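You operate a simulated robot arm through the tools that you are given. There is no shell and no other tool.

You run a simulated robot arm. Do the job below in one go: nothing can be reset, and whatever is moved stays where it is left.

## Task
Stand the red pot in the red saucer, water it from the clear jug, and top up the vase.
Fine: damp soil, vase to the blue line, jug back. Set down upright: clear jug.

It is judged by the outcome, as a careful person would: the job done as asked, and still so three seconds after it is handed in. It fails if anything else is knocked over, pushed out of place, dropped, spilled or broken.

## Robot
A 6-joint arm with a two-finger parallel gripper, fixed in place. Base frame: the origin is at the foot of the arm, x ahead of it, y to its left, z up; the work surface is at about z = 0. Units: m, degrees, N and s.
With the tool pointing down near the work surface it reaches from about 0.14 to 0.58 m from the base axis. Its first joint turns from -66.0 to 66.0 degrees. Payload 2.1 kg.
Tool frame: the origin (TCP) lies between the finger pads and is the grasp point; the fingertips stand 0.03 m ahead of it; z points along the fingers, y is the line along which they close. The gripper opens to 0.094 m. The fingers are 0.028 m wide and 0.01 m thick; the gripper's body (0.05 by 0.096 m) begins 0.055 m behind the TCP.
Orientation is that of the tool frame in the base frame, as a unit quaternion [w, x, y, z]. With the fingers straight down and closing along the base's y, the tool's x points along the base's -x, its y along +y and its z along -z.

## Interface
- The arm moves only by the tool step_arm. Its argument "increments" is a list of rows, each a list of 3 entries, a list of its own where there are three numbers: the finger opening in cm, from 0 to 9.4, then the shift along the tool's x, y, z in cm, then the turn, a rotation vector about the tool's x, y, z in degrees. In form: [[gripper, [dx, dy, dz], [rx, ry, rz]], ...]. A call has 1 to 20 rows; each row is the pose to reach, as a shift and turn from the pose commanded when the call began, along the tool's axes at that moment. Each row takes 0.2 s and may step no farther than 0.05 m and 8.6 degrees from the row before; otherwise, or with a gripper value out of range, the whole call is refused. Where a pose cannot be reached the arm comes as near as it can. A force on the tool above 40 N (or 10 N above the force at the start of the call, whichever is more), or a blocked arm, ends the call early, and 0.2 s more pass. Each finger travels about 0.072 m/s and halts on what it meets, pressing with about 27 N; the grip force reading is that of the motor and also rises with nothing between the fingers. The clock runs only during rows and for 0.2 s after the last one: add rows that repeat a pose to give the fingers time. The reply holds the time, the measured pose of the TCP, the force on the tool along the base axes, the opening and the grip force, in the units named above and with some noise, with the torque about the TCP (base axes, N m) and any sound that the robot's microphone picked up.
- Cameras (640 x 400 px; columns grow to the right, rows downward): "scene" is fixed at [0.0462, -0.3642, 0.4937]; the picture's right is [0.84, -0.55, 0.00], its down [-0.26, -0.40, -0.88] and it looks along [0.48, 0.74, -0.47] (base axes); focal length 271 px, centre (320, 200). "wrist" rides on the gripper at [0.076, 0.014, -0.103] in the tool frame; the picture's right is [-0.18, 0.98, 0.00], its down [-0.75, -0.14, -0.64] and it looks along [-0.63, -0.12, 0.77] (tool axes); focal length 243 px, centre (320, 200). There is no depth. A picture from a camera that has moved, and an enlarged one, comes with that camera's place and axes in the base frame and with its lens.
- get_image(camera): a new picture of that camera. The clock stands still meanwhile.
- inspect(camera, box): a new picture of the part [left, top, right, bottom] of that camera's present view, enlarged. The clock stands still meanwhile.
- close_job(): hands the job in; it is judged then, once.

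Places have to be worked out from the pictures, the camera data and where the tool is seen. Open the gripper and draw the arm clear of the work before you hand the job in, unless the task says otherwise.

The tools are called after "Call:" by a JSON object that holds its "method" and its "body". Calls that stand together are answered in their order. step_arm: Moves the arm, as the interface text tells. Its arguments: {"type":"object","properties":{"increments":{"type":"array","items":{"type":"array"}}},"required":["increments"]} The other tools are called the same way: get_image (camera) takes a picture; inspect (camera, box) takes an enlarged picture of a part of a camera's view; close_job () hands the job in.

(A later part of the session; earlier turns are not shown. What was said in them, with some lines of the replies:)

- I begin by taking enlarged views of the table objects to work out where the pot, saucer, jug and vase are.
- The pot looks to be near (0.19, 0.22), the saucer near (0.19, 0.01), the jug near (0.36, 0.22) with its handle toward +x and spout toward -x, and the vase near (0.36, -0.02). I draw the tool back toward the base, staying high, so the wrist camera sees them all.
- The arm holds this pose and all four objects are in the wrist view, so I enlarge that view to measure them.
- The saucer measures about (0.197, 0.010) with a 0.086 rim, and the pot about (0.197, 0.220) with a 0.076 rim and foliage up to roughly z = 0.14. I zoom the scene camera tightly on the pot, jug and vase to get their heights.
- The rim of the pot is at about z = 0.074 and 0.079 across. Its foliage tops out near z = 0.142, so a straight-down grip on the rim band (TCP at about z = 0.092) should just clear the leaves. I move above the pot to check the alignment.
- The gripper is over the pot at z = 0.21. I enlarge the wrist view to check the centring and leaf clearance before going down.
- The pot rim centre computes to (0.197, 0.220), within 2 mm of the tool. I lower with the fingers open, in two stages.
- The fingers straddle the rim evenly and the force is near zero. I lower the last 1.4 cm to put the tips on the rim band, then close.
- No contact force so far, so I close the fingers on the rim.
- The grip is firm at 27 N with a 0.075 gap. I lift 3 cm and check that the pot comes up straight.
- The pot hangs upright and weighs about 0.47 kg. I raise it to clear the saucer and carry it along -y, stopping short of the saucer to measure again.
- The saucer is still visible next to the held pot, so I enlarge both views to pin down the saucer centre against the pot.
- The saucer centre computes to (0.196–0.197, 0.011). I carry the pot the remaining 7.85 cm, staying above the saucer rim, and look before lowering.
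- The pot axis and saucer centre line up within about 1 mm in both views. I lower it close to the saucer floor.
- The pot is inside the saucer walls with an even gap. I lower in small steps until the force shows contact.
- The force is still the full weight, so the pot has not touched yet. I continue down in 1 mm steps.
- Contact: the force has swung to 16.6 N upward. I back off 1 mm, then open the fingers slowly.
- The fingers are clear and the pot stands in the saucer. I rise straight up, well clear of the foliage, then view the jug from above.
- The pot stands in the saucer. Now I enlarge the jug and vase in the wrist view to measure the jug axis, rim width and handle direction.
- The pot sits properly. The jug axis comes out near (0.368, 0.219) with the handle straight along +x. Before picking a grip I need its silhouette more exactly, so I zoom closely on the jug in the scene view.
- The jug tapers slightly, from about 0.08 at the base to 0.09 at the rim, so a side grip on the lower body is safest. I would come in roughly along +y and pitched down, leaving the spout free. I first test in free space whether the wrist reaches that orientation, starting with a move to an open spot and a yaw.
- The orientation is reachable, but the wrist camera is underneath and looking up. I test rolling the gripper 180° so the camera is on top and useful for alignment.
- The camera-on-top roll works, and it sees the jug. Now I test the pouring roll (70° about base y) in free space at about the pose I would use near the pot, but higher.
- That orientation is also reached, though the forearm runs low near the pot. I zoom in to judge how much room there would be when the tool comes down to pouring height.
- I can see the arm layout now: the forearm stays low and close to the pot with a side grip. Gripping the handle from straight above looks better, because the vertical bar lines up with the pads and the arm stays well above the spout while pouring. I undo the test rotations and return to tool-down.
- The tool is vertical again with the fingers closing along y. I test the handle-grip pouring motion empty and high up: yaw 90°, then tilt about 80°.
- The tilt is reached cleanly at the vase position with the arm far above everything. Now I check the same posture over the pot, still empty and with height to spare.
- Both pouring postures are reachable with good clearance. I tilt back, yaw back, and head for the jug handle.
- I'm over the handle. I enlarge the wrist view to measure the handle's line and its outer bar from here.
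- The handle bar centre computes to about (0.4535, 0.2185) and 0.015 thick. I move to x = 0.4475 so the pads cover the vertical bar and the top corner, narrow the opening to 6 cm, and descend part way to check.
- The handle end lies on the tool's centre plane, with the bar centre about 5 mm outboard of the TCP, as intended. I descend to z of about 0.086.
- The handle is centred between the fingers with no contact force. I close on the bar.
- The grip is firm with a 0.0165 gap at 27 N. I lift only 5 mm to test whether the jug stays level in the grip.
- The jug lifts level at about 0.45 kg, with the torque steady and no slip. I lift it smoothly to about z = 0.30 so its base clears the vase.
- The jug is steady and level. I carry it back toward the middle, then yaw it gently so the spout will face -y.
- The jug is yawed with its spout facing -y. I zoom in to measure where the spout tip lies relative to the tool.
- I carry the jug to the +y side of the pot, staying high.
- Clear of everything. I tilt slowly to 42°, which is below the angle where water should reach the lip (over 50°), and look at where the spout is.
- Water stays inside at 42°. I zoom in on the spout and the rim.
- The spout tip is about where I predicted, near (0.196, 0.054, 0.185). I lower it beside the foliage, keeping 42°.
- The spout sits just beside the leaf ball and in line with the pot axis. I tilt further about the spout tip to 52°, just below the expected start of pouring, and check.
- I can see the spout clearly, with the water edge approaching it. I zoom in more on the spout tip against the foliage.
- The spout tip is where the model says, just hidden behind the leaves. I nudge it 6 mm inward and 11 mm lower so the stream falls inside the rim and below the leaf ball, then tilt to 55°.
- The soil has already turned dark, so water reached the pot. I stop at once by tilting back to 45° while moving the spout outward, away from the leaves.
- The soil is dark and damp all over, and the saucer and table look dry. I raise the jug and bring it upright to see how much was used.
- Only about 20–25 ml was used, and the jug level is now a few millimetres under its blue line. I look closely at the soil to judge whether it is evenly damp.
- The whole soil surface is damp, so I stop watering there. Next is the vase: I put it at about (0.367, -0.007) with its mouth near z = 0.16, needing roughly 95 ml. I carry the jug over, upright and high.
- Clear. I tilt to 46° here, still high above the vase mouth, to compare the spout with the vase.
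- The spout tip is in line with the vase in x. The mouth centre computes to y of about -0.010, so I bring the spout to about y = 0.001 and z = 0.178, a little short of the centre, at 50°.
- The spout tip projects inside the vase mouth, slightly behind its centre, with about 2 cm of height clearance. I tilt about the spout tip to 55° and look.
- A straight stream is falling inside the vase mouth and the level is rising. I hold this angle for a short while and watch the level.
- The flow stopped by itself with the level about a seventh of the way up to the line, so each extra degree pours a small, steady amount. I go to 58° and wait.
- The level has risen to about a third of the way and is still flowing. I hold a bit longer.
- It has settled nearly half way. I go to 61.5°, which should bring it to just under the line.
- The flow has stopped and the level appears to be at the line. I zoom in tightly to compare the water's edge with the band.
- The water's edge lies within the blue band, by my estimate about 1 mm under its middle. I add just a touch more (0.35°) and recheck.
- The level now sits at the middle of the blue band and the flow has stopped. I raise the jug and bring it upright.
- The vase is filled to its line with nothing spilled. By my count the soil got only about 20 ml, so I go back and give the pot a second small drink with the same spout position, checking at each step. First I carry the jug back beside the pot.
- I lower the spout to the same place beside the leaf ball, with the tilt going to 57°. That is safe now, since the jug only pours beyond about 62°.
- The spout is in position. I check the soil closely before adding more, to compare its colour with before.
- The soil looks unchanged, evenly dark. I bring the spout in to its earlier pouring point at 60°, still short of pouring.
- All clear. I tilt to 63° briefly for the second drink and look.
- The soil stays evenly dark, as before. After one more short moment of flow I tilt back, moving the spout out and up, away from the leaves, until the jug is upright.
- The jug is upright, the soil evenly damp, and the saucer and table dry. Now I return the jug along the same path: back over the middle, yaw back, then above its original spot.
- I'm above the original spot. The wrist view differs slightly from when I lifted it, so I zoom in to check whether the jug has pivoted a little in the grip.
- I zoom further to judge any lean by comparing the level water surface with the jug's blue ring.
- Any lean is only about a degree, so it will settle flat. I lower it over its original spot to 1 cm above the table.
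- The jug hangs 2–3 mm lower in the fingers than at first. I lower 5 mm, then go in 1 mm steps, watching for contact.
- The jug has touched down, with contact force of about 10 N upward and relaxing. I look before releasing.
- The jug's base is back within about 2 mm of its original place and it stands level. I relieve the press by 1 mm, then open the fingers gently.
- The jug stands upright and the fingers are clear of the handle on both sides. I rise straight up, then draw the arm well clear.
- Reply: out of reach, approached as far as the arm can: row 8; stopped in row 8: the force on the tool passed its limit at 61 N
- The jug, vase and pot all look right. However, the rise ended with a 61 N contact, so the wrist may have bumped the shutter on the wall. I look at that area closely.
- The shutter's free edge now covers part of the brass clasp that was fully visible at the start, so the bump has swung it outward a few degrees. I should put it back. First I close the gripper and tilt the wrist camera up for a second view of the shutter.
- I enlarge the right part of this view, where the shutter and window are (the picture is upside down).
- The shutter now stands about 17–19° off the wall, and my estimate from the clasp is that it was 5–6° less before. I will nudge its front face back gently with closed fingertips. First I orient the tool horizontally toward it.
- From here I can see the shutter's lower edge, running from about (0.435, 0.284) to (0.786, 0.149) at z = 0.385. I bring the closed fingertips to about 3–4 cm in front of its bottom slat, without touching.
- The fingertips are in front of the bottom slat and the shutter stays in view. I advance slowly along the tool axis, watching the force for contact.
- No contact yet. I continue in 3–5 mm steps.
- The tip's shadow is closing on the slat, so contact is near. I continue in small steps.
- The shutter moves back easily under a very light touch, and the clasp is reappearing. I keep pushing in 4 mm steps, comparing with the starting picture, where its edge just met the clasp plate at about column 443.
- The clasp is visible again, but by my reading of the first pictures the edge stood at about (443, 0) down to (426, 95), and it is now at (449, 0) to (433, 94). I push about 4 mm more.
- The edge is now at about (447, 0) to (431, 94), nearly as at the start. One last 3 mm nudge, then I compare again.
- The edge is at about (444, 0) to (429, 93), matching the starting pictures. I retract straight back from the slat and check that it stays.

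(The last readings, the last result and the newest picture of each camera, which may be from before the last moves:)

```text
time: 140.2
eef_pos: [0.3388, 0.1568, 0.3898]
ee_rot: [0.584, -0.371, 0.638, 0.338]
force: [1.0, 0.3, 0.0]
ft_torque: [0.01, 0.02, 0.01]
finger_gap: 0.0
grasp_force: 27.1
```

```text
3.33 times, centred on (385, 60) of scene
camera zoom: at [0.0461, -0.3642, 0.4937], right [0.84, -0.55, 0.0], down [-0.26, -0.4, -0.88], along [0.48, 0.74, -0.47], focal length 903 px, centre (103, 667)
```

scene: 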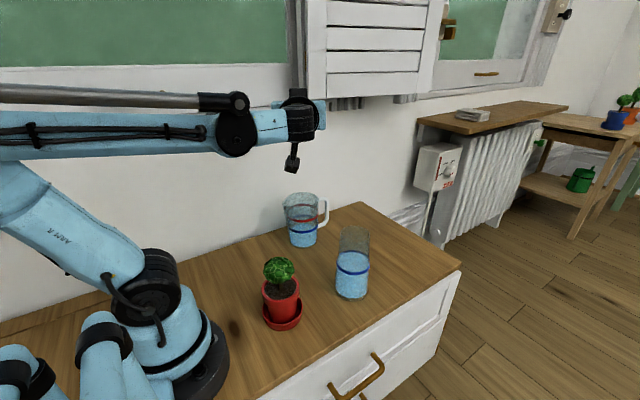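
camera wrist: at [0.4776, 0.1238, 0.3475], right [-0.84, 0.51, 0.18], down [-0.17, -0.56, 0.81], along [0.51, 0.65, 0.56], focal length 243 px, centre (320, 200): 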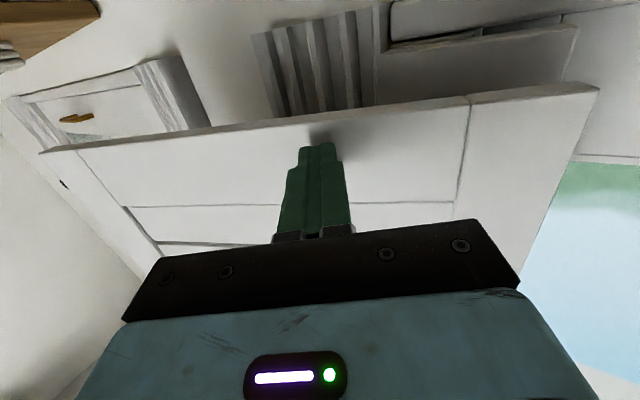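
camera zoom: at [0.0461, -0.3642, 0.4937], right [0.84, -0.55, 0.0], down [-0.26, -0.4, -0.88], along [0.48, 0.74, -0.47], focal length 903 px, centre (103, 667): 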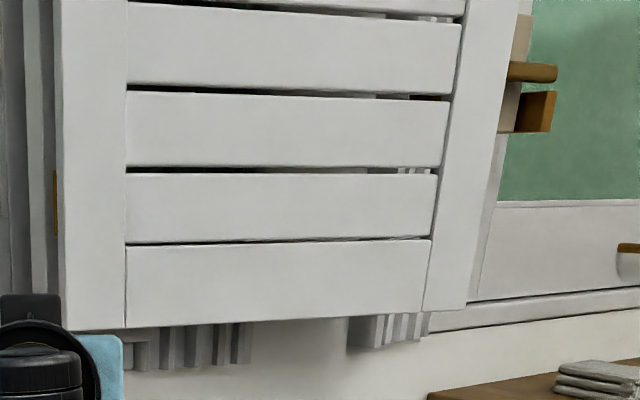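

The shutter stays where I left it, as at the start. I move further back, turn the tool down again, and open the gripper.

Call:
{"method": "step_arm", "body": {"increments": [[0, [0.8, 0, -4], [0, 0, 0]], [0, [1.7, 0, -8], [0, 0, 0]], [0, [1.7, 0, -8], [0, 8, 0]], [0, [1.7, 0, -8], [0, 16, 0]], [0, [1.7, 0, -8], [0, 24, 0]], [0, [1.7, 0, -8], [0, 32, 0]], [0, [1.7, 0, -8], [0, 40, 0]], [0, [1.7, 0, -8], [0, 48, 0]], [0, [1.7, 0, -8], [0, 56, 0]], [0, [1.7, 0, -8], [0, 64, 0]], [0, [1.7, 0, -8], [0, 72, 0]], [0, [1.7, 0, -8], [0, 80, 0]], [0, [1.7, 0, -8], [0, 85, 0]], [0, [1.7, 0, -8], [0, 85, 0]]]}}

Call:
{"method": "step_arm", "body": {"increments": [[1, [0, 0, 0], [0, 0, 8]], [3, [0, 0, 0], [0, 0, 16]], [5, [0, 0, 0], [0, 0, 24]], [7, [0, 0, 0], [0, 0, 32]], [9, [0, 0, 0], [0, 0, 40]], [9.4, [0, 0, 0], [0, 0, 48]], [9.4, [0, 0, 0], [0, 0, 56]], [9.4, [0, 0, 0], [0, 0, 60]], [9.4, [0, 0, 0], [0, 0, 60]]]}}

Call:
{"method": "get_image", "body": {"camera": "scene"}}

Call:
{"method": "get_image", "body": {"camera": "wrist"}}

Call:
{"method": "inspect", "body": {"camera": "scene", "box": [200, 170, 400, 350]}}

```text
time: 143.2
eef_pos: [0.2973, 0.0848, 0.3784]
ee_rot: [0.0, -0.5, 0.866, -0.003]
force: [0.4, 0.2, -0.4]
ft_torque: [0.0, -0.01, -0.01]
finger_gap: 0.0
grasp_force: 26.7
```

```text
time: 145.2
eef_pos: [0.2977, 0.0859, 0.378]
ee_rot: [0.0, 0.001, 1.0, -0.001]
force: [0.8, 0.0, -0.3]
ft_torque: [0.0, -0.02, 0.0]
finger_gap: 0.0939
grasp_force: 0.1
```

```text
taken
```

scene: 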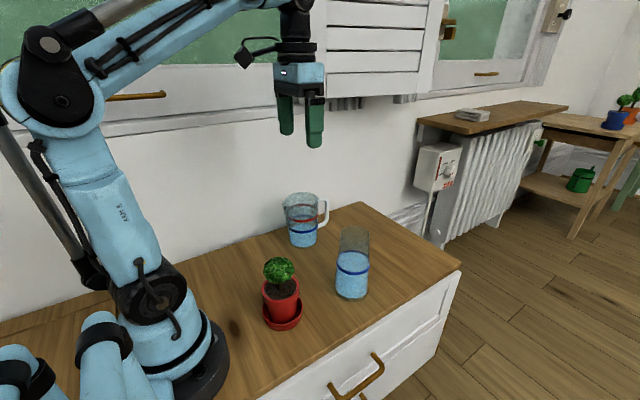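

```text
taken
camera wrist: at [0.222, 0.1006, 0.4794], right [0.19, 0.98, 0.0], down [0.75, -0.14, 0.64], along [0.63, -0.12, -0.77], focal length 243 px, centre (320, 200)
```

wrist: 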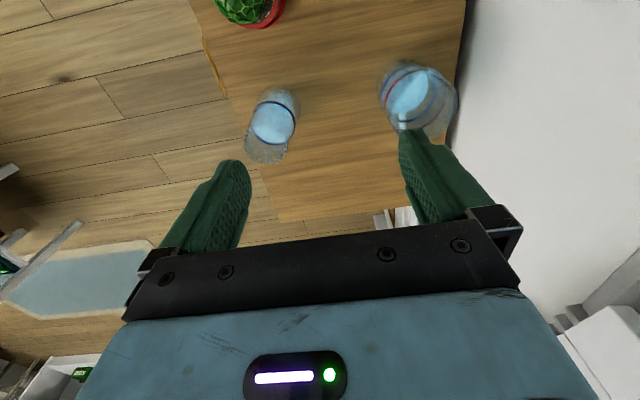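

```text
2.22 times, centred on (300, 260) of scene
camera zoom: at [0.0462, -0.3642, 0.4937], right [0.84, -0.55, 0.0], down [-0.26, -0.4, -0.88], along [0.48, 0.74, -0.47], focal length 602 px, centre (364, 67)
```

zoom: 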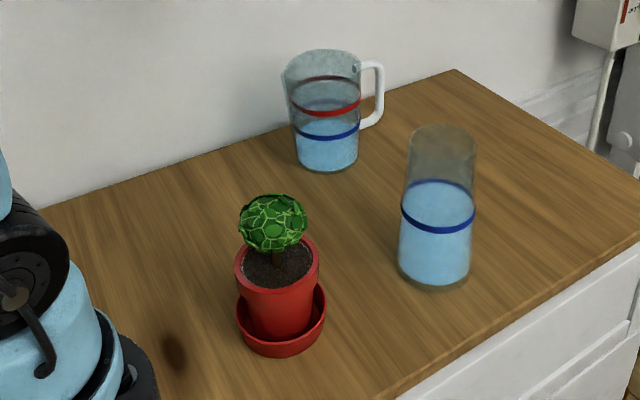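

The pot stands in its saucer with damp soil, and the vase is filled to the middle of its blue line. The jug is upright back on its spot, and the table is dry. The shutter sits as near its starting angle as I can judge from the pictures. The gripper is open and clear, so I hand in the job.

Call:
{"method": "close_job", "body": {}}

```text
The job is handed in.
```

I've handed the job in. The pot, vase and jug are done as you asked, but I bumped the window shutter on the way out and had to push it back.

- **Pot:** it stands in the red saucer. I watered it twice, about 30 ml in total, and the soil is evenly dark. The saucer and table looked dry.
- **Vase:** it is filled to about the middle of the blue line.
- **Jug:** it is upright, within about 2 mm of where it started.
- **Shutter:** as I raised the arm after setting the jug down, the gripper caught the shutter on the wall with about 61 N. The shutter swung outward by roughly 6–9°. I nudged it back with closed fingertips until its edge matched the first pictures, judged by eye, so it could still be off by a degree or two. I saw no damage.

The arm is clear of the work with the gripper open.
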